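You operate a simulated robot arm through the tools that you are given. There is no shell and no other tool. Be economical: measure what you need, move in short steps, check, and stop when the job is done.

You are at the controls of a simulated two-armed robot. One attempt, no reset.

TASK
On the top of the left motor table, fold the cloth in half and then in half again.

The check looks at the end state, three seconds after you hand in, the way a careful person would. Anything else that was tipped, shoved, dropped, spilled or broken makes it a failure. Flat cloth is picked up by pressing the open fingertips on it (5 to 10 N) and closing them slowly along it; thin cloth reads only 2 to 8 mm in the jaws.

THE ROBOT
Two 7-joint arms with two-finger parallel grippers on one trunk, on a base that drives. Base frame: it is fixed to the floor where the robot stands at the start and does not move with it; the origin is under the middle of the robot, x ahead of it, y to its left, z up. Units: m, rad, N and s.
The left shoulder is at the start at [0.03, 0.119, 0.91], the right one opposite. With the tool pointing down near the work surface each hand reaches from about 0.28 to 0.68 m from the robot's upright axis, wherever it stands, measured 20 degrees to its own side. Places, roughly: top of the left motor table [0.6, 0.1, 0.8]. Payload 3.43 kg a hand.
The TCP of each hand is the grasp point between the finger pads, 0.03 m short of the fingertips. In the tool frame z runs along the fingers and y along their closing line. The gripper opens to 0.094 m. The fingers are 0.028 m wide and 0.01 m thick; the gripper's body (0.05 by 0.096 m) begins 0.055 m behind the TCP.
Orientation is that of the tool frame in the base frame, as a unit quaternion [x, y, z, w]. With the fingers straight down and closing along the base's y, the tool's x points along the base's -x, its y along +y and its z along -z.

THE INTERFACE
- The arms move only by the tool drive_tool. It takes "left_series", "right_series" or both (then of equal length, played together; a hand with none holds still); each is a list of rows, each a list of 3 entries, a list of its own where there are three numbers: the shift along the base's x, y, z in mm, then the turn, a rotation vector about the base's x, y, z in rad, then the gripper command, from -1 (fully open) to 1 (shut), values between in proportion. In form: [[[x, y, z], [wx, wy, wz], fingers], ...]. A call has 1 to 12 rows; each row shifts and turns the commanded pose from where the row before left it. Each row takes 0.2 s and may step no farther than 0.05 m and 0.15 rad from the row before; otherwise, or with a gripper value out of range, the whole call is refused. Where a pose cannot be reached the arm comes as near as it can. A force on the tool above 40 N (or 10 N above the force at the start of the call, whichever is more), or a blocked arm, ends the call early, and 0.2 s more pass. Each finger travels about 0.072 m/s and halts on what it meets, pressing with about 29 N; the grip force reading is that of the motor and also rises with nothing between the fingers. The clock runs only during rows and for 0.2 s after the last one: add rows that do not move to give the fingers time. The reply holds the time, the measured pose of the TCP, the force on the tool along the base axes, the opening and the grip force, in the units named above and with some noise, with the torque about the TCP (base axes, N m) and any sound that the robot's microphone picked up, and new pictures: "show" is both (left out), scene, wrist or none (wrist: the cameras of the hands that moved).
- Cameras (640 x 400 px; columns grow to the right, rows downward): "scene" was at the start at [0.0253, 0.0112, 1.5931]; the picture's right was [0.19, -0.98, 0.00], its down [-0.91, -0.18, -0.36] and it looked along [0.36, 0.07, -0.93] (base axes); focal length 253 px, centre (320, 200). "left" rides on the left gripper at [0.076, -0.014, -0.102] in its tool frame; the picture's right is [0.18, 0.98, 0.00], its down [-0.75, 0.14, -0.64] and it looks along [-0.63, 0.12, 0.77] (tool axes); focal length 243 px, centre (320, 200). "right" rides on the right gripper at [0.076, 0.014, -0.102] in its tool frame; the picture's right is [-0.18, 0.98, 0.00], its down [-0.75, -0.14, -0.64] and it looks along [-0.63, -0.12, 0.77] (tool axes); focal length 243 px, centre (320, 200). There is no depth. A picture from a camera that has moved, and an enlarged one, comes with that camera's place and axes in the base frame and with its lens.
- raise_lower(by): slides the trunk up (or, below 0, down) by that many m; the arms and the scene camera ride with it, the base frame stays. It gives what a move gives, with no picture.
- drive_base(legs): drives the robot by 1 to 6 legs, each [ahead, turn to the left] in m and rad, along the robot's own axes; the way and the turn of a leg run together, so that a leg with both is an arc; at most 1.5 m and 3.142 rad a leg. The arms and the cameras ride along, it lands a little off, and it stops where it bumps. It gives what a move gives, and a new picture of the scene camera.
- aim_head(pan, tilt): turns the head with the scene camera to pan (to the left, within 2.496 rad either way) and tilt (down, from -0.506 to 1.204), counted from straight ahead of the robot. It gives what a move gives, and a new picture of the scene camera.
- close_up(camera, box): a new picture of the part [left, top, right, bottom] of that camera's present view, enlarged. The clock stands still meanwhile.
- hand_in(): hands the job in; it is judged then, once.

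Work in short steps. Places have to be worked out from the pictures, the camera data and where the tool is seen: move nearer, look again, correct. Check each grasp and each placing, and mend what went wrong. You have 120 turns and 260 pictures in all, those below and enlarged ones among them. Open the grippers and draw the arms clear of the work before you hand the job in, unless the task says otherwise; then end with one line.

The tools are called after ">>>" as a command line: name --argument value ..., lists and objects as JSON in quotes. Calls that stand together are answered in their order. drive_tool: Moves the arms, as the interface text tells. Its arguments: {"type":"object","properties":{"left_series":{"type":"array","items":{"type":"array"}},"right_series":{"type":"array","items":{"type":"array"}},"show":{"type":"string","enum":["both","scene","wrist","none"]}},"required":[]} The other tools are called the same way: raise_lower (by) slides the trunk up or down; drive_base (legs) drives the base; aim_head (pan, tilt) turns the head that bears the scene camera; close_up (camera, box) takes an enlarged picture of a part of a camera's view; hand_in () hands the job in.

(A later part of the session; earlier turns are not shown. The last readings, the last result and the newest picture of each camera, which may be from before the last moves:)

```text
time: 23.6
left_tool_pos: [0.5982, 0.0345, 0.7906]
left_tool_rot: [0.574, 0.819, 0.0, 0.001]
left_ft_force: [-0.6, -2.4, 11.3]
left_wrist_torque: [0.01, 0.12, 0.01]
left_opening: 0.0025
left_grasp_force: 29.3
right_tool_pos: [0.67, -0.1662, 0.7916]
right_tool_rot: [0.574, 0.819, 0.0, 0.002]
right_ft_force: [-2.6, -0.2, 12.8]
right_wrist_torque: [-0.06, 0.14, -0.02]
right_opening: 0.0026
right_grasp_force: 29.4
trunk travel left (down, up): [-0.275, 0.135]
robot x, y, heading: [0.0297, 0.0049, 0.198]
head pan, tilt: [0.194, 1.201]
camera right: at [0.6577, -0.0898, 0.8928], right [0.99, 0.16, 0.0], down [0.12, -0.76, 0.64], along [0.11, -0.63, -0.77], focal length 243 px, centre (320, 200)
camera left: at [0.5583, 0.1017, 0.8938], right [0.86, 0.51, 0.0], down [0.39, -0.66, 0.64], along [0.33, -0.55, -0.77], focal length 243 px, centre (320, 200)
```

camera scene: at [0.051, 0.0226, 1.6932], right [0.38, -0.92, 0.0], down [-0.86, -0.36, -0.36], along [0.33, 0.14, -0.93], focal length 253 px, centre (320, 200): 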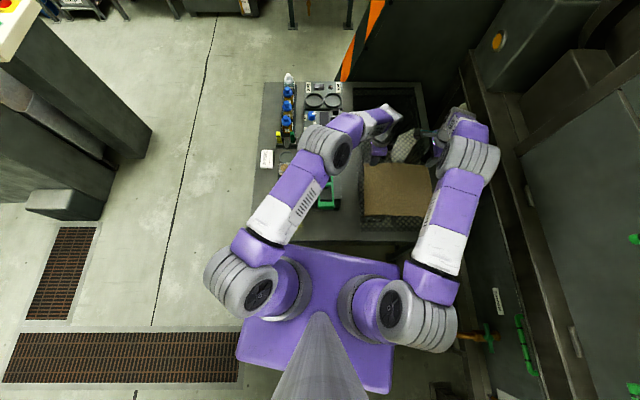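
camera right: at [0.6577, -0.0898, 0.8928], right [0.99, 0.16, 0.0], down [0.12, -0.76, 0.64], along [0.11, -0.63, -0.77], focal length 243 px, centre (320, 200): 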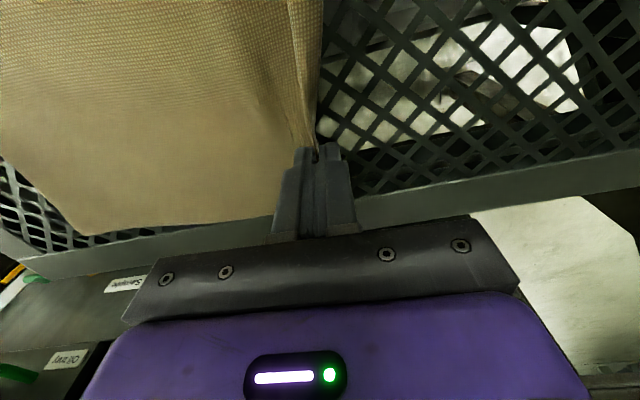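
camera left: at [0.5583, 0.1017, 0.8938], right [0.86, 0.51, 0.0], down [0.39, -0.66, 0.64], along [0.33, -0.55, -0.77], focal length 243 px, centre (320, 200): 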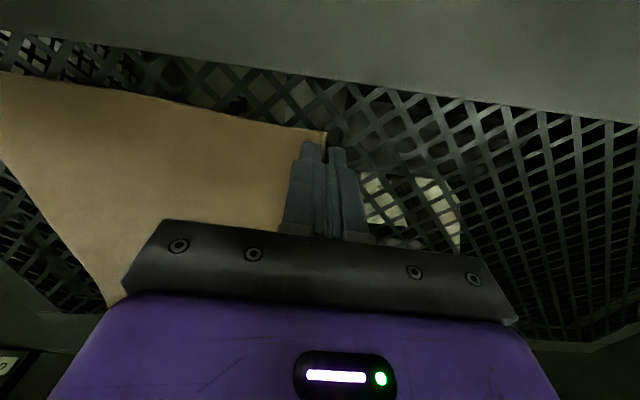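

Both hands hold the edge cleanly (2.5 mm each, no flap). I'll start the folding arc: up and toward the near edge, tilting the fingers slightly away from the robot, and stop halfway to check.

>>> drive_tool --left_series '[[[-6, -2.2, 29.4], [0.0171, -0.047, 0], 1], [[-14.9, -5.4, 26.5], [0.0171, -0.047, 0], 1], [[-22.5, -8.2, 21], [0.0171, -0.047, 0], 1], [[-28, -10.2, 13.5], [0.0171, -0.047, 0], 1], [[-30.8, -11.2, 4.7], [0.0171, -0.047, 0], 1]]' --right_series '[[[-6, -2.2, 29.4], [0.0171, -0.047, 0], 1], [[-14.9, -5.4, 26.5], [0.0171, -0.047, 0], 1], [[-22.5, -8.2, 21], [0.0171, -0.047, 0], 1], [[-28, -10.2, 13.5], [0.0171, -0.047, 0], 1], [[-30.8, -11.2, 4.7], [0.0171, -0.047, 0], 1]]'

```text
time: 24.8
left_tool_pos: [0.4968, -0.0049, 0.8862]
left_tool_rot: [0.569, 0.813, 0.103, 0.072]
left_ft_force: [-0.5, -0.5, 0.9]
left_wrist_torque: [-0.04, 0.01, 0.0]
left_opening: 0.0024
left_grasp_force: 29.2
right_tool_pos: [0.5667, -0.2063, 0.885]
right_tool_rot: [0.569, 0.812, 0.103, 0.072]
right_ft_force: [-0.1, -0.5, 1.1]
right_wrist_torque: [0.01, 0.02, -0.02]
right_opening: 0.002
right_grasp_force: 29.0
trunk travel left (down, up): [-0.275, 0.135]
robot x, y, heading: [0.0295, 0.0076, 0.203]
head pan, tilt: [0.194, 1.201]
camera scene: at [0.0495, 0.0216, 1.6931], right [0.38, -0.92, 0.0], down [-0.86, -0.36, -0.36], along [0.34, 0.14, -0.93], focal length 253 px, centre (320, 200)
camera right: at [0.5299, -0.1379, 0.9868], right [0.96, 0.15, 0.24], down [-0.02, -0.81, 0.59], along [0.29, -0.57, -0.77], focal length 243 px, centre (320, 200)
camera left: at [0.4332, 0.0542, 0.9819], right [0.83, 0.5, 0.25], down [0.24, -0.72, 0.66], along [0.5, -0.49, -0.71], focal length 243 px, centre (320, 200)
```

scene: 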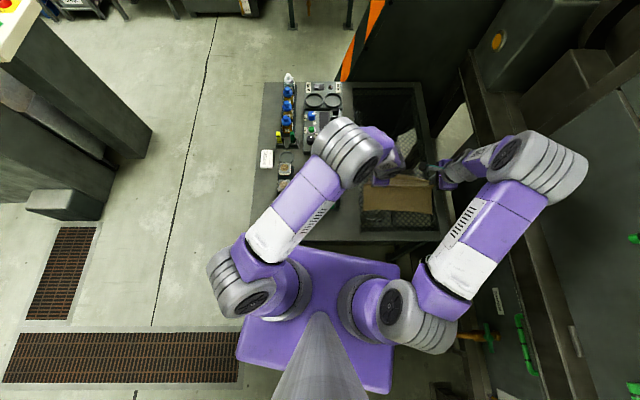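
right: 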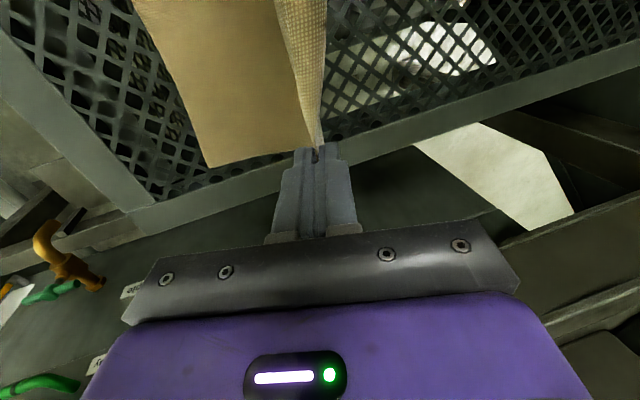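
left: 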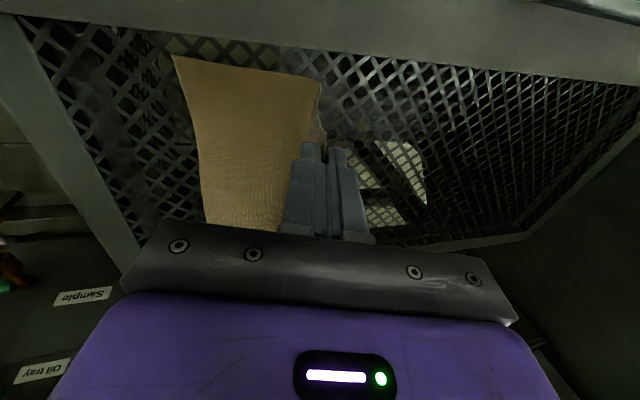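

The fold is forming well. From the newest views the near edge is at v ≈ 0.376 along the short axis, because closing pulled the cloth about 15 mm away from the robot. That means the jaws hold about 28 mm of edge, so the fingertips should land at v ≈ 0.405. I'll complete the arc with more tilt.

>>> drive_tool --left_series '[[[-18.8, -6.8, -5], [0.0257, -0.0705, 0], 1], [[-16.9, -6.2, -10], [0.0257, -0.0705, 0], 1], [[-14.1, -5.1, -15], [0.0257, -0.0705, 0], 1], [[-11.3, -4.1, -18], [0.0257, -0.0705, 0], 1], [[-8.5, -3.1, -19], [0.0257, -0.0705, 0], 1], [[-5.6, -2.1, -11], [0.0257, -0.0705, 0], 1]]' --right_series '[[[-18.8, -6.8, -5], [0.0257, -0.0705, 0], 1], [[-16.9, -6.2, -10], [0.0257, -0.0705, 0], 1], [[-14.1, -5.1, -15], [0.0257, -0.0705, 0], 1], [[-11.3, -4.1, -18], [0.0257, -0.0705, 0], 1], [[-8.5, -3.1, -19], [0.0257, -0.0705, 0], 1], [[-5.6, -2.1, -11], [0.0257, -0.0705, 0], 1]]'

```text
time: 26.3
left_tool_pos: [0.4541, -0.0108, 0.8275]
left_tool_rot: [0.457, 0.835, 0.227, 0.206]
left_ft_force: [1.2, -4.9, -1.1]
left_wrist_torque: [-0.07, 0.02, -0.11]
left_opening: 0.0027
left_grasp_force: 28.8
right_tool_pos: [0.4931, -0.2266, 0.8066]
right_tool_rot: [0.537, 0.771, 0.283, 0.192]
right_ft_force: [-1.5, 5.1, 1.0]
right_wrist_torque: [0.1, 0.02, 0.05]
right_opening: 0.0022
right_grasp_force: 28.5
trunk travel left (down, up): [-0.275, 0.135]
robot x, y, heading: [0.0305, 0.0081, 0.199]
head pan, tilt: [0.194, 1.201]
stopped in row 6 (left hand): the arm was blocked; the commanded pose is now the measured one
camera scene: at [0.0514, 0.0236, 1.6931], right [0.38, -0.92, 0.0], down [-0.86, -0.36, -0.36], along [0.33, 0.14, -0.93], focal length 253 px, centre (320, 200)
camera right: at [0.4153, -0.174, 0.894], right [0.77, 0.09, 0.63], down [-0.22, -0.89, 0.39], along [0.6, -0.45, -0.67], focal length 243 px, centre (320, 200)
camera left: at [0.3488, 0.0276, 0.8931], right [0.57, 0.63, 0.54], down [0.11, -0.7, 0.7], along [0.82, -0.34, -0.47], focal length 243 px, centre (320, 200)
```

scene: 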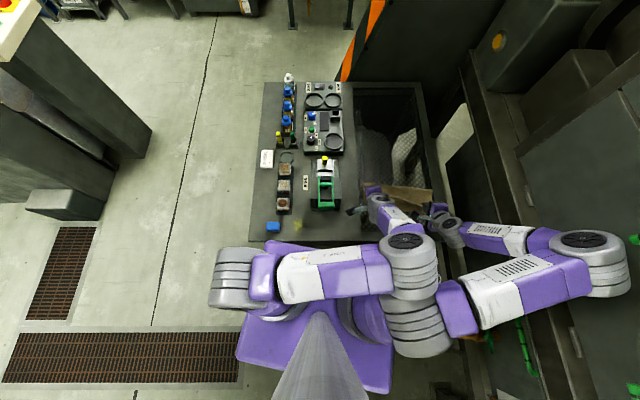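
right: 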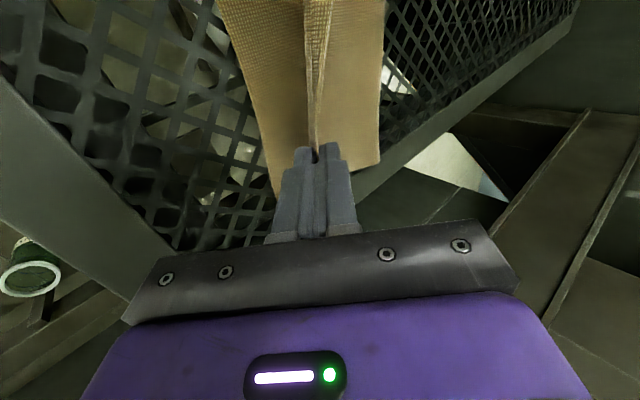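
left: 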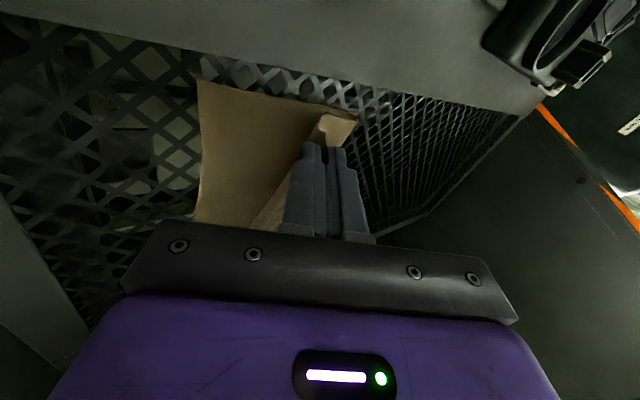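

The left arm was blocked because its elbow met the right arm. The right hand is on target, and the left is about 35 mm short. I'll give the right hand slack forward, then back the base up 5 cm so the arms have room.

>>> drive_tool --right_series '[[[19, 7, 5], [0, 0, 0], 1], [[19, 7, 5], [0, 0, 0], 1]]' --show "none"

>>> drive_base --legs '[[-0.05, 0]]'

```text
time: 26.9
left_tool_pos: [0.4535, -0.0104, 0.8282]
left_tool_rot: [0.457, 0.835, 0.23, 0.205]
left_ft_force: [1.0, -1.1, 0.0]
left_wrist_torque: [0.02, -0.03, -0.07]
left_opening: 0.0026
left_grasp_force: 28.8
right_tool_pos: [0.5321, -0.2117, 0.8177]
right_tool_rot: [0.538, 0.77, 0.282, 0.194]
right_ft_force: [-1.8, 1.2, 0.2]
right_wrist_torque: [0.02, 0.01, 0.05]
right_opening: 0.0022
right_grasp_force: 29.1
trunk travel left (down, up): [-0.275, 0.135]
robot x, y, heading: [0.0287, 0.0072, 0.2]
head pan, tilt: [0.194, 1.201]
```

```text
time: 27.9
left_tool_pos: [0.4044, -0.0208, 0.8294]
left_tool_rot: [0.457, 0.834, 0.231, 0.206]
left_ft_force: [0.0, -1.0, -0.1]
left_wrist_torque: [0.02, 0.0, -0.05]
left_opening: 0.0026
left_grasp_force: 29.5
right_tool_pos: [0.4836, -0.221, 0.8172]
right_tool_rot: [0.537, 0.771, 0.283, 0.194]
right_ft_force: [-0.4, 1.3, 0.2]
right_wrist_torque: [0.02, 0.05, 0.03]
right_opening: 0.0023
right_grasp_force: 29.1
trunk travel left (down, up): [-0.275, 0.135]
robot x, y, heading: [-0.017, -0.0036, 0.2]
head pan, tilt: [0.194, 1.201]
camera scene: at [0.0003, 0.0131, 1.6931], right [0.38, -0.92, 0.0], down [-0.86, -0.36, -0.36], along [0.34, 0.14, -0.93], focal length 253 px, centre (320, 200)
```

scene: 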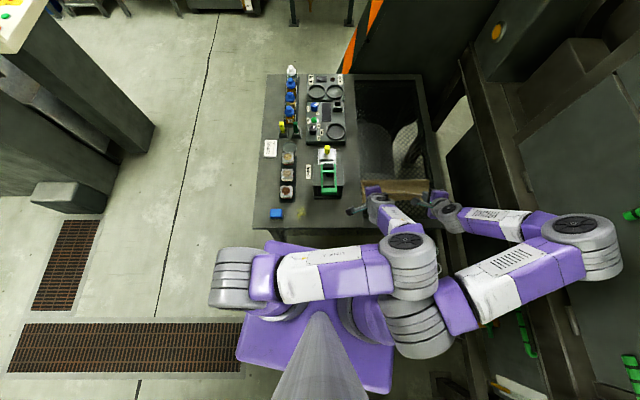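

The base moved back cleanly. Now I'll make small corrections to bring both fingertips to v ≈ 0.405 at their original spacing, lower them, and undo the left hand's yaw.

>>> drive_tool --left_series '[[[5.3, -3, -3], [0, 0, -0.05], 1], [[5.3, -3, -7], [0, 0, -0.05], 1], [[5.3, -3, -8], [0, 0, -0.05], 1], [[0, 0, -6], [0, 0, -0.05], 1]]' --right_series '[[[3, -3.3, -2], [0, 0, 0], 1], [[3, -3.3, -3], [0, 0, 0], 1], [[3, -3.3, -4], [0, 0, 0], 1], [[0, 0, -4], [0, 0, 0], 1]]'

```text
time: 28.9
left_tool_pos: [0.4214, -0.0311, 0.8045]
left_tool_rot: [0.537, 0.785, 0.207, 0.229]
left_ft_force: [-0.5, 0.6, 0.1]
left_wrist_torque: [0.0, 0.04, 0.0]
left_opening: 0.0026
left_grasp_force: 28.9
right_tool_pos: [0.4926, -0.2321, 0.8049]
right_tool_rot: [0.537, 0.771, 0.282, 0.194]
right_ft_force: [-0.4, 0.0, 0.1]
right_wrist_torque: [0.01, 0.04, -0.02]
right_opening: 0.0023
right_grasp_force: 28.8
trunk travel left (down, up): [-0.275, 0.135]
robot x, y, heading: [-0.0221, -0.0017, 0.202]
head pan, tilt: [0.194, 1.201]
camera scene: at [0.0024, 0.0136, 1.6931], right [0.38, -0.92, 0.0], down [-0.86, -0.36, -0.36], along [0.33, 0.14, -0.93], focal length 253 px, centre (320, 200)
camera right: at [0.4148, -0.1791, 0.8916], right [0.77, 0.09, 0.63], down [-0.23, -0.89, 0.4], along [0.6, -0.45, -0.67], focal length 243 px, centre (320, 200)
camera left: at [0.3259, 0.0287, 0.87], right [0.68, 0.51, 0.54], down [-0.03, -0.71, 0.7], along [0.74, -0.49, -0.47], focal length 243 px, centre (320, 200)
```

scene: 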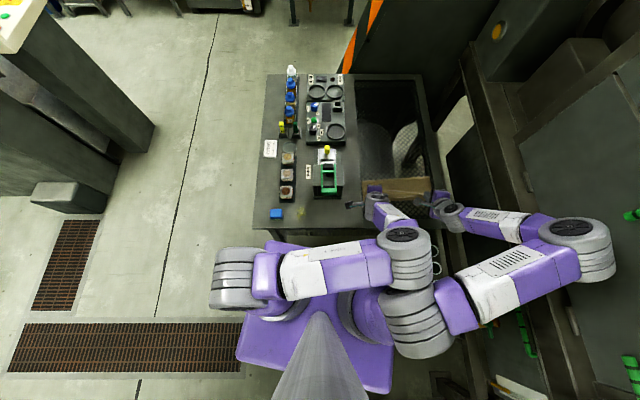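
right: 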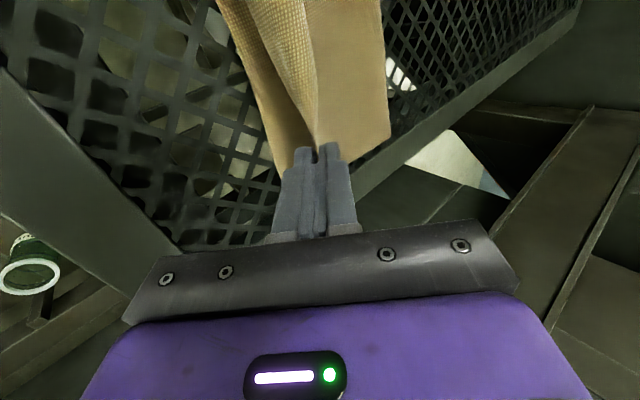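
left: 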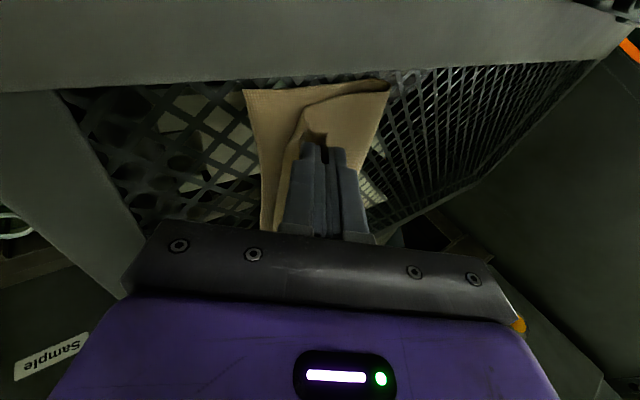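

The fingertips are at v ≈ 0.403, about 1 cm above the table. I'll look closer before releasing.

>>> close_up --camera "left" --box '[200, 50, 440, 250]'

>>> close_up --camera "scene" --box '[330, 150, 470, 240]'

```text
2.00 times, centred on (320, 150) of left
camera zoom: at [0.3259, 0.0287, 0.87], right [0.68, 0.51, 0.54], down [-0.03, -0.71, 0.7], along [0.74, -0.49, -0.47], focal length 485 px, centre (320, 300)
```

zoom: 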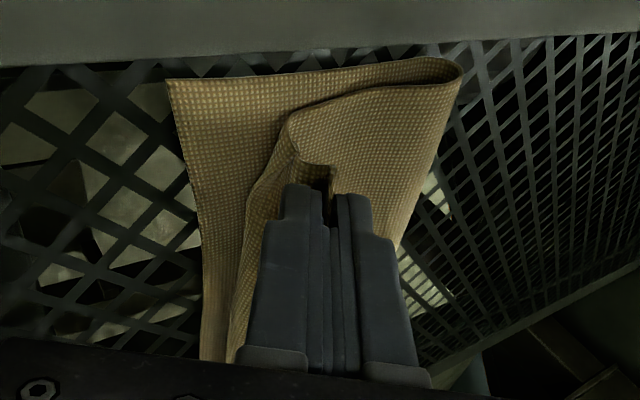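

```text
4.44 times, centred on (400, 195) of scene
camera zoom: at [0.0024, 0.0136, 1.6931], right [0.38, -0.92, 0.0], down [-0.86, -0.36, -0.36], along [0.33, 0.14, -0.93], focal length 1126 px, centre (-36, 222)
```

zoom: 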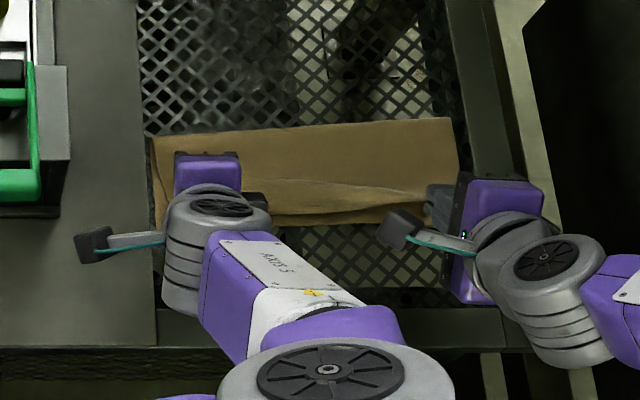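

The fold looks clean. The near edge is turned slightly (v ≈ 0.367 on the left, 0.384 on the right), so I'll move the left hand 8 mm back and the right 6 mm forward, lower a little, open slightly and withdraw along the fingers.

>>> drive_tool --left_series '[[[-7.5, -2.7, 0], [0, 0, 0], 1], [[0, 0, -5], [0, 0, 0], 1], [[0, 0, 0], [0, 0, 0], 0.85], [[0, 0, 0], [0, 0, 0], 0.75], [[0, 0, 0], [0, 0, 0], 0.75]]' --right_series '[[[5.6, 2, 0], [0, 0, 0], 1], [[0, 0, -5], [0, 0, 0], 1], [[0, 0, 0], [0, 0, 0], 0.85], [[0, 0, 0], [0, 0, 0], 0.75], [[0, 0, 0], [0, 0, 0], 0.75]]' --show "wrist"

```text
time: 30.1
left_tool_pos: [0.4178, -0.03, 0.8035]
left_tool_rot: [0.528, 0.792, 0.204, 0.23]
left_ft_force: [0.7, 0.2, -0.1]
left_wrist_torque: [-0.02, -0.02, 0.01]
left_opening: 0.0116
left_grasp_force: 0.0
right_tool_pos: [0.4991, -0.2303, 0.7999]
right_tool_rot: [0.537, 0.77, 0.284, 0.194]
right_ft_force: [0.6, -0.6, -0.8]
right_wrist_torque: [-0.01, 0.05, 0.01]
right_opening: 0.0121
right_grasp_force: 0.1
trunk travel left (down, up): [-0.275, 0.135]
robot x, y, heading: [-0.0174, -0.0033, 0.201]
head pan, tilt: [0.194, 1.201]
camera right: at [0.4201, -0.178, 0.8862], right [0.77, 0.09, 0.63], down [-0.23, -0.89, 0.4], along [0.6, -0.45, -0.67], focal length 243 px, centre (320, 200)
camera left: at [0.3207, 0.0284, 0.8659], right [0.67, 0.52, 0.53], down [-0.01, -0.7, 0.71], along [0.74, -0.48, -0.46], focal length 243 px, centre (320, 200)
```

right: 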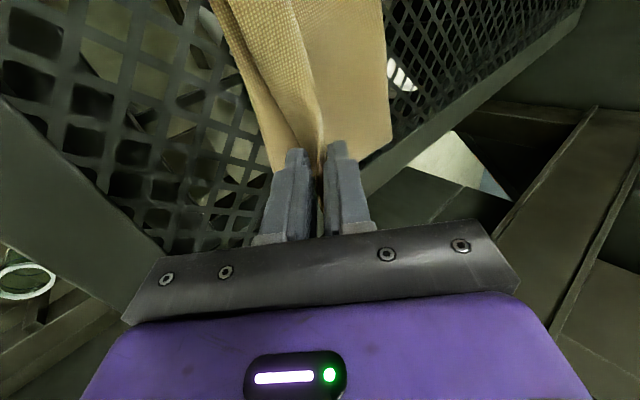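
left: 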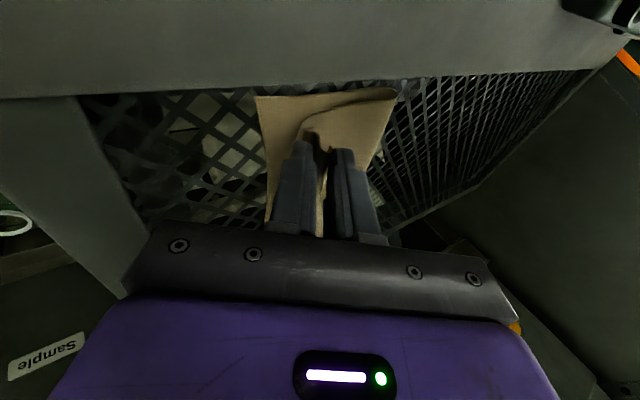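

The jaws are open 12 mm. I'll withdraw along the finger direction, back and up.

>>> drive_tool --left_series '[[[-9, -1.5, 12], [0, 0, 0], 0.75], [[-9, -1.5, 12], [0, 0, 0], 0.75], [[-9, -1.5, 12], [0, 0, 0], 0.75], [[-5, 5, 30], [0, 0, 0], 0.75], [[0, 10, 40], [0, 0, 0], 0.75]]' --right_series '[[[-9, -3.4, 11.5], [0, 0, 0], 0.75], [[-9, -3.4, 11.5], [0, 0, 0], 0.75], [[-9, -3.4, 11.5], [0, 0, 0], 0.75], [[-9, -6, 25], [0, 0, 0], 0.75], [[0, -10, 40], [0, 0, 0], 0.75]]'

```text
time: 31.2
left_tool_pos: [0.3795, -0.0222, 0.9047]
left_tool_rot: [0.538, 0.784, 0.208, 0.228]
left_ft_force: [-0.2, 0.0, 0.4]
left_wrist_torque: [-0.02, -0.02, -0.01]
left_opening: 0.0121
left_grasp_force: 0.3
right_tool_pos: [0.4604, -0.256, 0.899]
right_tool_rot: [0.537, 0.771, 0.283, 0.193]
right_ft_force: [-0.6, -0.2, -0.6]
right_wrist_torque: [0.02, 0.0, -0.01]
right_opening: 0.0118
right_grasp_force: 0.0
trunk travel left (down, up): [-0.275, 0.135]
robot x, y, heading: [-0.0174, -0.0009, 0.199]
head pan, tilt: [0.194, 1.201]
camera scene: at [0.0011, 0.0149, 1.6931], right [0.38, -0.92, 0.0], down [-0.86, -0.36, -0.36], along [0.34, 0.14, -0.93], focal length 253 px, centre (320, 200)
camera right: at [0.3826, -0.2033, 0.9863], right [0.77, 0.09, 0.63], down [-0.23, -0.89, 0.4], along [0.6, -0.45, -0.67], focal length 243 px, centre (320, 200)
camera left: at [0.2837, 0.038, 0.9701], right [0.68, 0.5, 0.54], down [-0.03, -0.71, 0.7], along [0.73, -0.49, -0.47], focal length 243 px, centre (320, 200)
```

scene: 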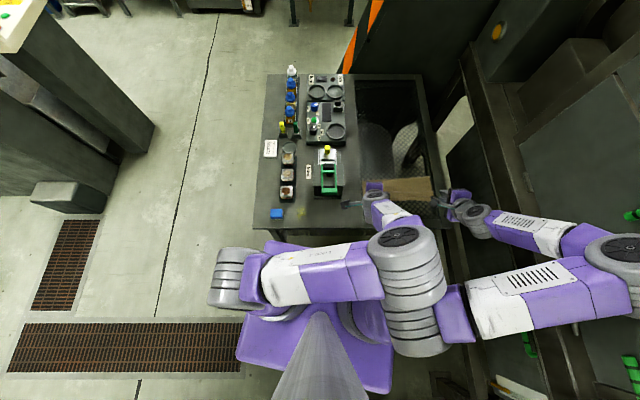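
right: 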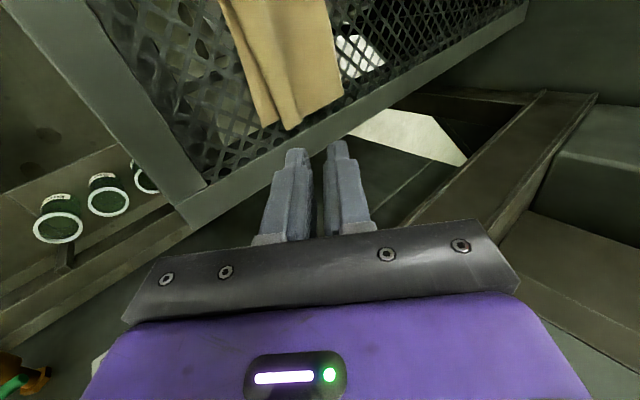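
left: 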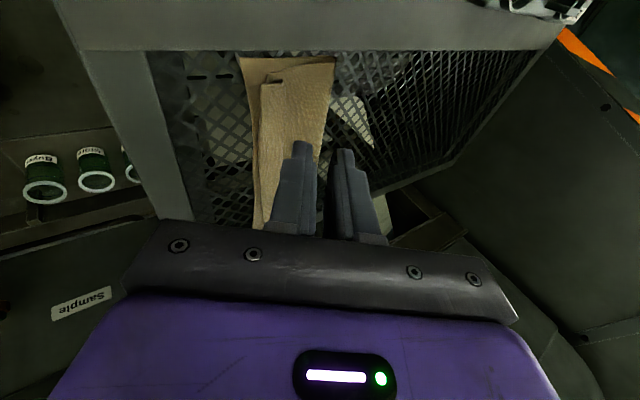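

The first fold came out well, with the top edge only slightly short of the near edge. I'll clear both arms and undo the tilt so I can inspect it.

>>> drive_tool --left_series '[[[-8, 25, 19], [-0.044, 0.115, 0], 0.75], [[-8, 25, 19], [-0.044, 0.115, 0], 0.75], [[-8, 25, 19], [-0.044, 0.115, 0], 0.75], [[-8, 25, 19], [-0.044, 0.115, 0], 0.75], [[-8, 25, 19], [-0.044, 0.115, 0], 0.75], [[0, 10, 0], [0, 0, 0.14], 0.75], [[0, 10, 0], [0, 0, 0.14], 0.75], [[0, 10, 0], [0, 0, 0.14], 0.75], [[0, 0, 0], [0, 0, 0.14], 0.75], [[0, 0, 0], [0, 0, 0.14], 0.75]]' --right_series '[[[0, -12, 18], [-0.0496, 0.136, 0], 0.75], [[0, -12, 18], [-0.0496, 0.136, 0], 0.75], [[0, -12, 18], [-0.0496, 0.136, 0], 0.75], [[0, -12, 18], [-0.0496, 0.136, 0], 0.75], [[0, -12, 18], [-0.0496, 0.136, 0], 0.75], [[0, 0, 0], [0, 0, 0.145], 0.6], [[0, 0, 0], [0, 0, 0.145], 0.5], [[0, 0, 0], [0, 0, 0.145], 0.3], [[0, 0, 0], [0, 0, 0.145], 0.3], [[0, 0, 0], [0, 0, 0.145], 0.3]]'

```text
time: 33.5
left_tool_pos: [0.3395, 0.1314, 1.0003]
left_tool_rot: [0.226, 0.972, -0.017, 0.062]
left_ft_force: [-0.2, 0.3, 0.6]
left_wrist_torque: [0.03, 0.01, 0.0]
left_opening: 0.0117
left_grasp_force: 0.0
right_tool_pos: [0.4606, -0.3165, 0.9886]
right_tool_rot: [0.244, 0.97, -0.011, -0.007]
right_ft_force: [0.5, 0.0, -0.2]
right_wrist_torque: [0.0, 0.03, -0.02]
right_opening: 0.0332
right_grasp_force: 0.2
trunk travel left (down, up): [-0.275, 0.135]
robot x, y, heading: [-0.02, -0.0029, 0.199]
head pan, tilt: [0.194, 1.201]
camera scene: at [0.0023, 0.0133, 1.6931], right [0.38, -0.92, 0.0], down [-0.86, -0.36, -0.36], along [0.33, 0.14, -0.93], focal length 253 px, centre (320, 200)
camera right: at [0.4031, -0.2652, 1.0907], right [0.63, 0.78, -0.02], down [0.61, -0.47, 0.64], along [0.49, -0.42, -0.77], focal length 243 px, centre (320, 200)
camera left: at [0.2536, 0.1603, 1.0921], right [0.27, 0.96, -0.03], down [0.66, -0.16, 0.73], along [0.7, -0.22, -0.68], focal length 243 px, centre (320, 200)
```

scene: 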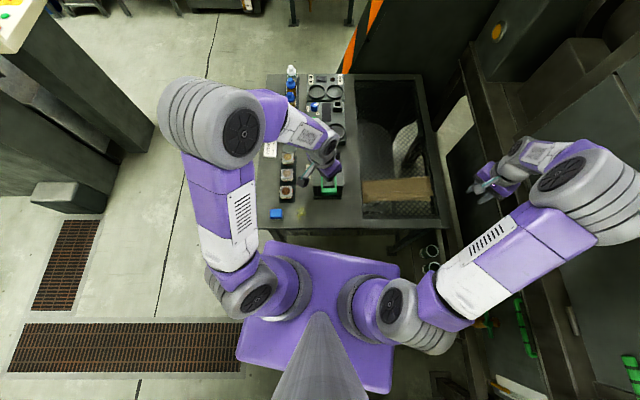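
right: 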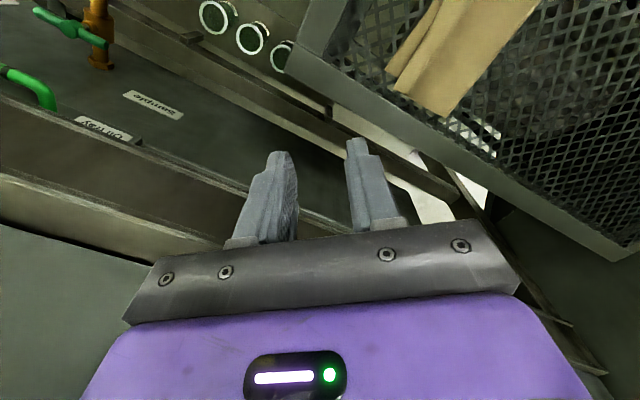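
left: 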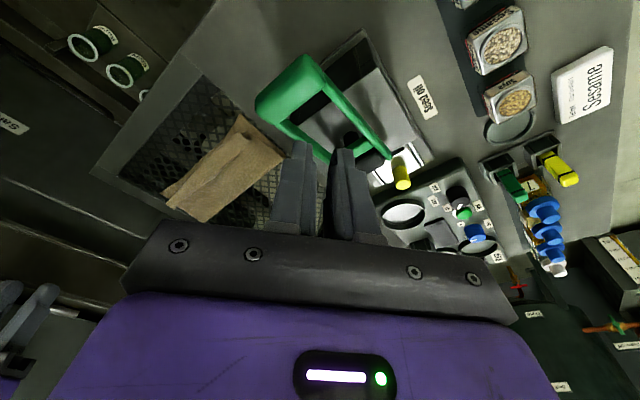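

>>> close_up --camera "scene" --box '[345, 160, 455, 230]'

>>> close_up --camera "left" --box '[130, 90, 310, 230]'

```text
5.71 times, centred on (400, 195) of scene
camera zoom: at [0.0023, 0.0133, 1.6931], right [0.38, -0.92, 0.0], down [-0.86, -0.36, -0.36], along [0.33, 0.14, -0.93], focal length 1447 px, centre (-137, 229)
```

zoom: 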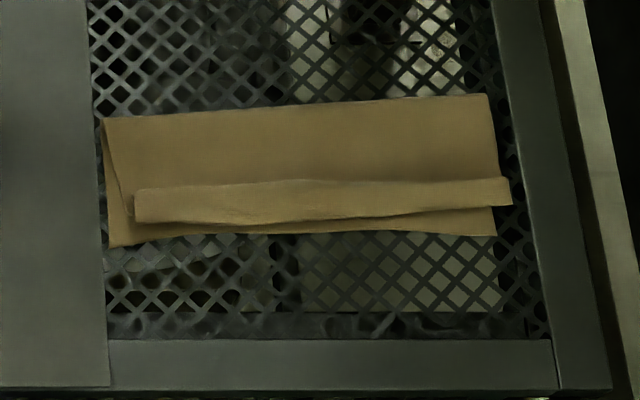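

```text
2.86 times, centred on (220, 160) of left
camera zoom: at [0.2536, 0.1603, 1.0921], right [0.27, 0.96, -0.03], down [0.66, -0.16, 0.73], along [0.7, -0.22, -0.68], focal length 693 px, centre (606, 314)
```

zoom: 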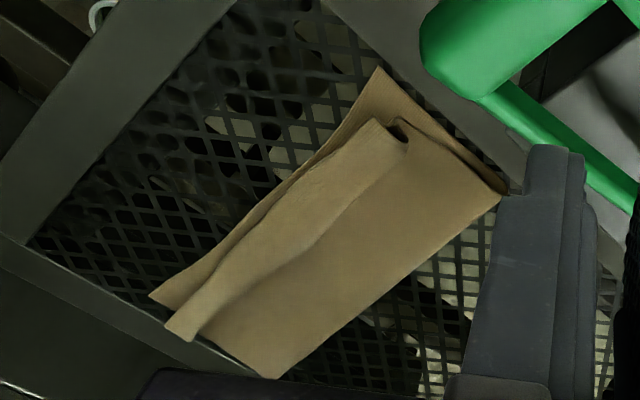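

The first fold has a flaw: about 25 mm of the top edge is rolled back toward the far side. I'll brush it flat toward the near side, using both hands with open fingers as four contact points behind the flap's free edge. First I'll move both hands above it.

>>> drive_tool --left_series '[[[16, -23.75, 0], [0.0076, 0.014, 0.1], -0.4], [[16, -23.75, 0], [0.0076, 0.014, 0.1], -0.4], [[16, -23.75, 0], [0.0076, 0.014, 0.1], -0.4], [[16, -23.75, 0], [0.0076, 0.014, 0.1], -0.4], [[16, -23.75, 0], [0.0076, 0.014, 0.1], -0.4], [[16, -23.75, -33], [0.0076, 0.014, 0.1], -0.4], [[16, -23.75, -33], [0.0076, 0.014, 0.1], -0.4], [[16, -23.75, -33], [0.0076, 0.014, 0.1], -0.4]]' --right_series '[[[8.1, 16.2, 0], [0.002, -0.002, 0.105], -0.4], [[8.1, 16.2, 0], [0.002, -0.002, 0.105], -0.4], [[8.1, 16.2, 0], [0.002, -0.002, 0.105], -0.4], [[8.1, 16.2, 0], [0.002, -0.002, 0.105], -0.4], [[8.1, 16.2, 0], [0.002, -0.002, 0.105], -0.4], [[8.1, 16.2, -30], [0.002, -0.002, 0.105], -0.4], [[8.1, 16.2, -30], [0.002, -0.002, 0.105], -0.4], [[8.1, 16.2, -30], [0.002, -0.002, 0.105], -0.4]]'

```text
time: 35.2
left_tool_pos: [0.4699, -0.057, 0.9026]
left_tool_rot: [-0.169, 0.985, 0.025, 0.003]
left_ft_force: [1.2, 0.4, 0.5]
left_wrist_torque: [0.04, 0.02, 0.07]
left_opening: 0.0659
left_grasp_force: 0.0
right_tool_pos: [0.5272, -0.1869, 0.9003]
right_tool_rot: [-0.173, 0.985, -0.003, 0.003]
right_ft_force: [0.6, -0.3, 0.0]
right_wrist_torque: [0.0, 0.03, 0.04]
right_opening: 0.066
right_grasp_force: 0.1
trunk travel left (down, up): [-0.275, 0.135]
robot x, y, heading: [-0.0198, -0.0032, 0.204]
head pan, tilt: [0.194, 1.201]
camera scene: at [0.0047, 0.0129, 1.693], right [0.38, -0.92, 0.0], down [-0.86, -0.36, -0.36], along [0.33, 0.14, -0.93], focal length 253 px, centre (320, 200)
camera right: at [0.4498, -0.1964, 1.0015], right [-0.16, 0.99, -0.01], down [0.75, 0.13, 0.65], along [0.64, 0.1, -0.76], focal length 243 px, centre (320, 200)
camera left: at [0.4029, -0.1008, 1.0026], right [-0.5, 0.86, 0.04], down [0.66, 0.35, 0.66], along [0.56, 0.36, -0.75], focal length 243 px, centre (320, 200)
```

scene: 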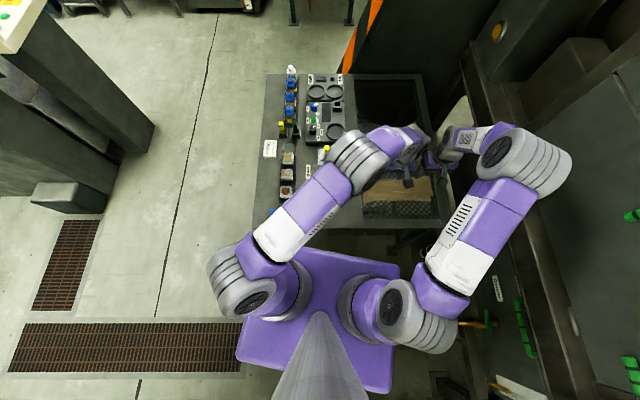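
right: 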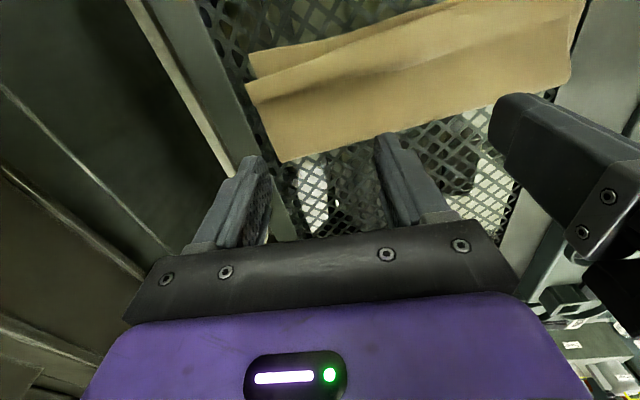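
left: 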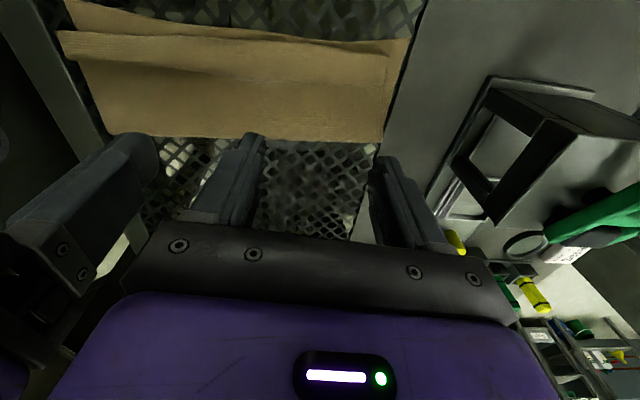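

I'll zoom in to find the flap's free edge under each hand.

>>> close_up --camera "right" --box '[230, 0, 470, 160]'

>>> close_up --camera "left" --box '[50, 0, 420, 160]'

```text
2.50 times, centred on (350, 80) of right
camera zoom: at [0.4498, -0.1964, 1.0015], right [-0.16, 0.99, -0.01], down [0.75, 0.13, 0.65], along [0.64, 0.1, -0.76], focal length 606 px, centre (245, 500)
```

zoom: 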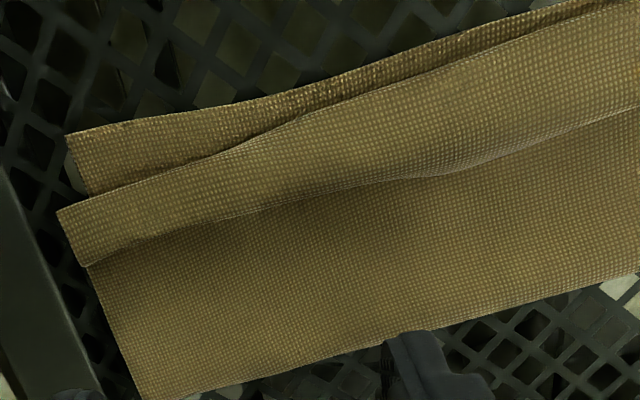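

```text
1.73 times, centred on (235, 80) of left
camera zoom: at [0.4029, -0.1008, 1.0026], right [-0.5, 0.86, 0.04], down [0.66, 0.35, 0.66], along [0.56, 0.36, -0.75], focal length 420 px, centre (467, 408)
```

zoom: 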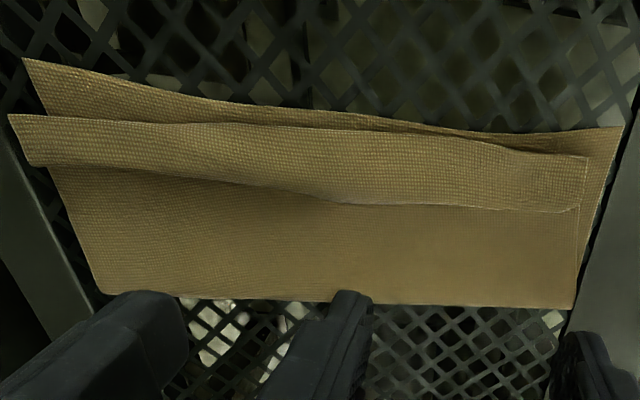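

I have the free edge located clearly. I'll shift the hands so all four contacts sit just behind it and lower to just above the cloth.

>>> drive_tool --left_series '[[[10.3, 3.8, 0], [-0.05, 0, 0], -0.4], [[0, 0, -40], [0, 0, 0], -0.4], [[0, 0, -40], [0, 0, 0], -0.4], [[0, 0, -18], [0, 0, 0], -0.4]]' --right_series '[[[7.5, 2.7, 0], [0, 0, 0], -0.4], [[0, 0, -40], [0, 0, 0], -0.4], [[0, 0, -40], [0, 0, 0], -0.4], [[0, 0, -16], [0, 0, 0], -0.4]]' --show "wrist"

```text
time: 36.2
left_tool_pos: [0.48, -0.0532, 0.8038]
left_tool_rot: [-0.168, 0.986, 0.001, 0.0]
left_ft_force: [0.5, 0.1, 0.7]
left_wrist_torque: [0.03, -0.02, -0.04]
left_opening: 0.0657
left_grasp_force: 0.0
right_tool_pos: [0.5355, -0.1847, 0.8045]
right_tool_rot: [-0.172, 0.985, -0.003, 0.004]
right_ft_force: [0.0, 0.0, -0.1]
right_wrist_torque: [-0.03, 0.01, 0.02]
right_opening: 0.0656
right_grasp_force: 0.1
trunk travel left (down, up): [-0.275, 0.135]
robot x, y, heading: [-0.02, -0.0034, 0.197]
head pan, tilt: [0.194, 1.201]
camera right: at [0.4578, -0.1954, 0.9041], right [-0.16, 0.99, -0.01], down [0.75, 0.13, 0.65], along [0.64, 0.1, -0.76], focal length 243 px, centre (320, 200)
camera left: at [0.4122, -0.0905, 0.9065], right [-0.5, 0.87, 0.0], down [0.66, 0.38, 0.64], along [0.56, 0.32, -0.77], focal length 243 px, centre (320, 200)
```

right: 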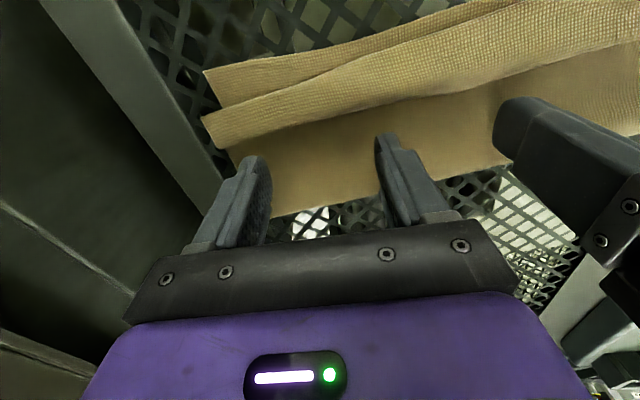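
left: 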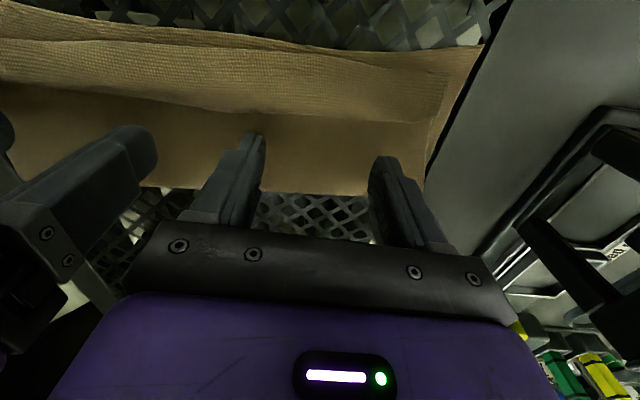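

The contacts sit just behind the free edge. I'll lower until they touch lightly.

>>> drive_tool --left_series '[[[0, 0, -4], [0, 0, 0], -0.4], [[0, 0, -3], [0, 0, 0], -0.4]]' --right_series '[[[0, 0, -4], [0, 0, 0], -0.4], [[0, 0, -3], [0, 0, 0], -0.4]]' --show "none"

>>> drive_tool --left_series '[[[0, 0, -2], [0, 0, 0], -0.4]]' --right_series '[[[0, 0, -2], [0, 0, 0], -0.4]]' --show "none"

```text
time: 36.9
left_tool_pos: [0.4805, -0.0531, 0.7974]
left_tool_rot: [-0.168, 0.986, 0.0, 0.002]
left_ft_force: [1.4, -0.1, -0.1]
left_wrist_torque: [0.0, -0.01, 0.03]
left_opening: 0.066
left_grasp_force: 0.1
right_tool_pos: [0.5361, -0.1844, 0.7964]
right_tool_rot: [-0.172, 0.985, -0.003, 0.005]
right_ft_force: [-0.1, 0.3, 0.4]
right_wrist_torque: [0.01, 0.0, -0.01]
right_opening: 0.0659
right_grasp_force: 0.1
trunk travel left (down, up): [-0.275, 0.135]
robot x, y, heading: [-0.0199, -0.0024, 0.204]
head pan, tilt: [0.194, 1.201]
```

```text
time: 37.2
left_tool_pos: [0.4792, -0.0523, 0.7957]
left_tool_rot: [-0.168, 0.986, 0.001, 0.001]
left_ft_force: [-0.5, 0.3, 0.9]
left_wrist_torque: [0.01, 0.01, -0.03]
left_opening: 0.0658
left_grasp_force: 0.0
right_tool_pos: [0.5357, -0.1843, 0.7936]
right_tool_rot: [-0.171, 0.985, -0.002, 0.004]
right_ft_force: [-1.0, -0.2, -0.1]
right_wrist_torque: [0.01, 0.0, -0.03]
right_opening: 0.0659
right_grasp_force: 0.0
trunk travel left (down, up): [-0.275, 0.135]
robot x, y, heading: [-0.0166, -0.0008, 0.199]
head pan, tilt: [0.194, 1.201]
```

The tips are barely touching. I'll drag toward the near edge about 20 mm and check.

>>> drive_tool --left_series '[[[0, 0, -1.2], [0, 0, 0], -0.4], [[-6.3, -2.3, 0], [0, 0, 0], -0.4], [[-6.3, -2.3, 0], [0, 0, 0], -0.4], [[-6.3, -2.3, 0], [0, 0, 0], -0.4]]' --right_series '[[[0, 0, -0.7], [0, 0, 0], -0.4], [[-6.3, -2.3, 0], [0, 0, 0], -0.4], [[-6.3, -2.3, 0], [0, 0, 0], -0.4], [[-6.3, -2.3, 0], [0, 0, 0], -0.4]]' --show "wrist"

```text
time: 38.2
left_tool_pos: [0.4599, -0.0601, 0.7936]
left_tool_rot: [-0.169, 0.986, -0.001, 0.001]
left_ft_force: [0.4, -0.7, -0.1]
left_wrist_torque: [0.0, -0.01, 0.02]
left_opening: 0.0659
left_grasp_force: 0.0
right_tool_pos: [0.5148, -0.1905, 0.7926]
right_tool_rot: [-0.171, 0.985, -0.003, 0.005]
right_ft_force: [0.5, -0.6, 0.3]
right_wrist_torque: [-0.01, 0.02, -0.02]
right_opening: 0.0659
right_grasp_force: 0.0
trunk travel left (down, up): [-0.275, 0.135]
robot x, y, heading: [-0.0188, -0.0041, 0.202]
head pan, tilt: [0.194, 1.201]
camera right: at [0.4379, -0.2018, 0.8945], right [-0.16, 0.99, -0.01], down [0.75, 0.13, 0.65], along [0.64, 0.1, -0.76], focal length 243 px, centre (320, 200)
camera left: at [0.3916, -0.0977, 0.8953], right [-0.5, 0.87, 0.0], down [0.66, 0.38, 0.64], along [0.56, 0.32, -0.77], focal length 243 px, centre (320, 200)
```

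right: 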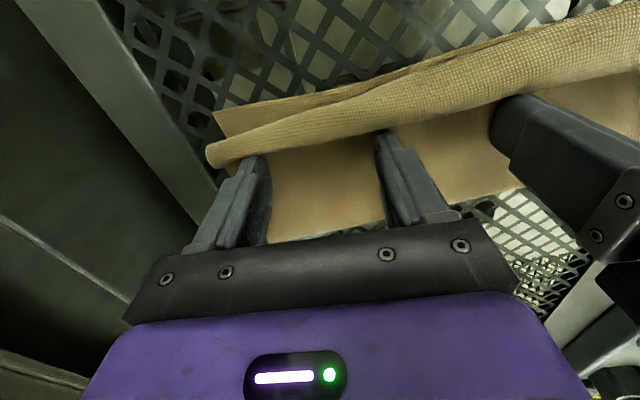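
left: 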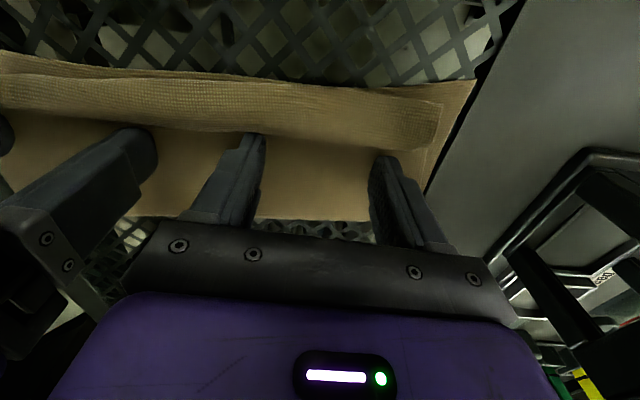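

The fingers are pushing the flap and it is curling over toward the near edge. I'll continue.

>>> drive_tool --left_series '[[[-6.3, -2.3, 0], [0, 0, 0], -0.4], [[-6.3, -2.3, 0], [0, 0, 0], -0.4], [[-6.3, -2.3, 0], [0, 0, 0], -0.4]]' --right_series '[[[-6.3, -2.3, 0], [0, 0, 0], -0.4], [[-6.3, -2.3, 0], [0, 0, 0], -0.4], [[-6.3, -2.3, 0], [0, 0, 0], -0.4]]' --show "wrist"

```text
time: 39.0
left_tool_pos: [0.4414, -0.0675, 0.7927]
left_tool_rot: [-0.169, 0.986, 0.0, 0.001]
left_ft_force: [-0.4, 0.0, 1.0]
left_wrist_torque: [0.0, 0.0, 0.01]
left_opening: 0.0658
left_grasp_force: 0.1
right_tool_pos: [0.4965, -0.1985, 0.7933]
right_tool_rot: [-0.173, 0.985, -0.003, 0.004]
right_ft_force: [1.0, -0.4, -0.3]
right_wrist_torque: [-0.02, 0.0, -0.01]
right_opening: 0.0657
right_grasp_force: 0.2
trunk travel left (down, up): [-0.275, 0.135]
robot x, y, heading: [-0.0193, -0.0029, 0.2]
head pan, tilt: [0.194, 1.201]
camera right: at [0.4195, -0.2096, 0.8943], right [-0.16, 0.99, -0.01], down [0.75, 0.13, 0.65], along [0.64, 0.1, -0.76], focal length 243 px, centre (320, 200)
camera left: at [0.3727, -0.1052, 0.8951], right [-0.5, 0.87, 0.0], down [0.66, 0.38, 0.64], along [0.56, 0.32, -0.77], focal length 243 px, centre (320, 200)
```

right: 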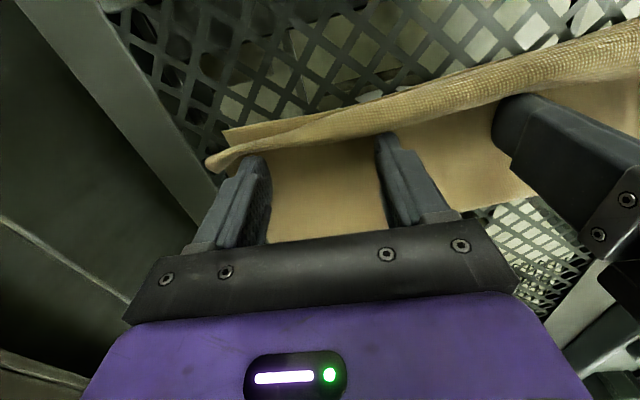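
left: 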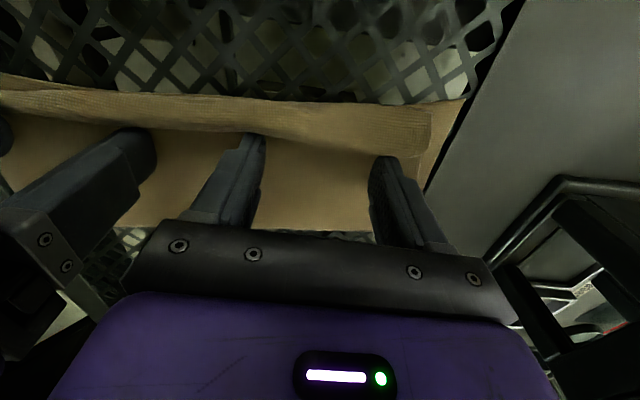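

The flap is standing up as a curl, but the light cloth slides along with it. I'll press one hand down on the body as an anchor while the other pushes the curl over, starting with the left hand as anchor.

>>> drive_tool --left_series '[[[0, 0, 6], [0, 0, 0], -0.4], [[16.5, 6, 0], [0, 0, 0], -0.4], [[16.5, 6, 0], [0, 0, 0], -0.4], [[0, 0, -5], [0, 0, 0], -0.4], [[0, 0, -2.5], [0, 0, 0], -0.4], [[0, 0, 0], [0, 0, 0], -0.4]]' --show "none"

```text
time: 40.5
left_tool_pos: [0.4747, -0.0548, 0.7913]
left_tool_rot: [-0.168, 0.986, -0.002, 0.001]
left_ft_force: [-0.7, 1.3, 8.5]
left_wrist_torque: [0.12, 0.08, 0.04]
left_opening: 0.0659
left_grasp_force: 0.2
right_tool_pos: [0.4967, -0.1981, 0.7941]
right_tool_rot: [-0.172, 0.985, -0.004, 0.005]
right_ft_force: [-0.5, -0.4, 0.1]
right_wrist_torque: [0.04, 0.02, 0.0]
right_opening: 0.0659
right_grasp_force: 0.1
trunk travel left (down, up): [-0.275, 0.135]
robot x, y, heading: [-0.0223, -0.001, 0.2]
head pan, tilt: [0.194, 1.201]
```

The left hand anchors at 8.5 N. Now the right hand continues pushing toward the near edge.

>>> drive_tool --right_series '[[[-6.3, -2.3, 0], [0, 0, 0], -0.4], [[-6.3, -2.3, 0], [0, 0, 0], -0.4], [[-6.3, -2.3, 0], [0, 0, 0], -0.4], [[-6.3, -2.3, 0], [0, 0, 0], -0.4]]'

```text
time: 41.5
left_tool_pos: [0.4751, -0.056, 0.7923]
left_tool_rot: [-0.168, 0.986, -0.001, 0.001]
left_ft_force: [1.5, 1.0, 12.1]
left_wrist_torque: [0.25, 0.0, -0.06]
left_opening: 0.0658
left_grasp_force: 0.1
right_tool_pos: [0.4699, -0.2076, 0.7931]
right_tool_rot: [-0.171, 0.985, -0.004, 0.005]
right_ft_force: [0.2, 1.2, -0.5]
right_wrist_torque: [0.0, 0.0, 0.03]
right_opening: 0.0658
right_grasp_force: 0.1
trunk travel left (down, up): [-0.275, 0.135]
robot x, y, heading: [-0.0187, -0.0036, 0.203]
head pan, tilt: [0.194, 1.201]
camera scene: at [0.0015, 0.0138, 1.6932], right [0.38, -0.92, 0.0], down [-0.86, -0.36, -0.36], along [0.34, 0.14, -0.93], focal length 253 px, centre (320, 200)
camera right: at [0.3932, -0.2183, 0.8947], right [-0.16, 0.99, -0.01], down [0.75, 0.13, 0.65], along [0.64, 0.1, -0.76], focal length 243 px, centre (320, 200)
```

scene: 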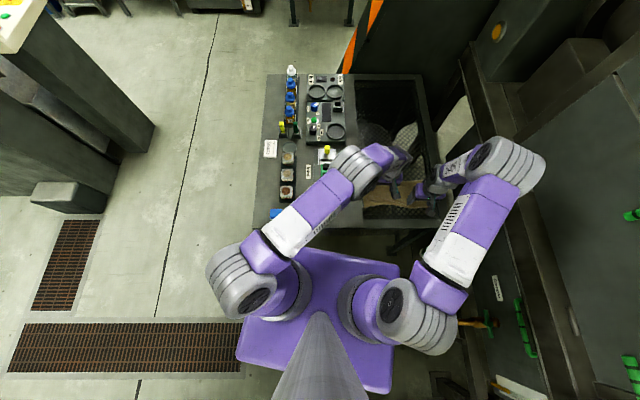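
right: 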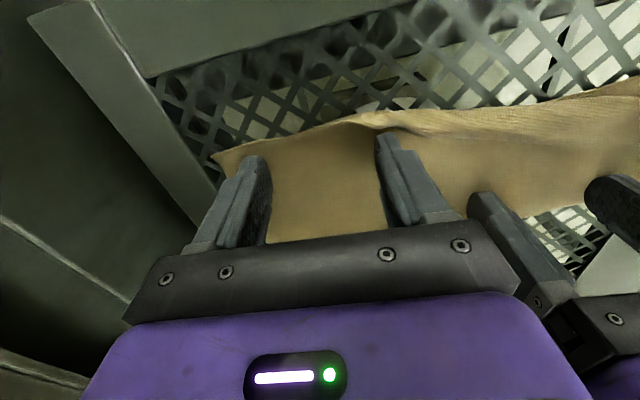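

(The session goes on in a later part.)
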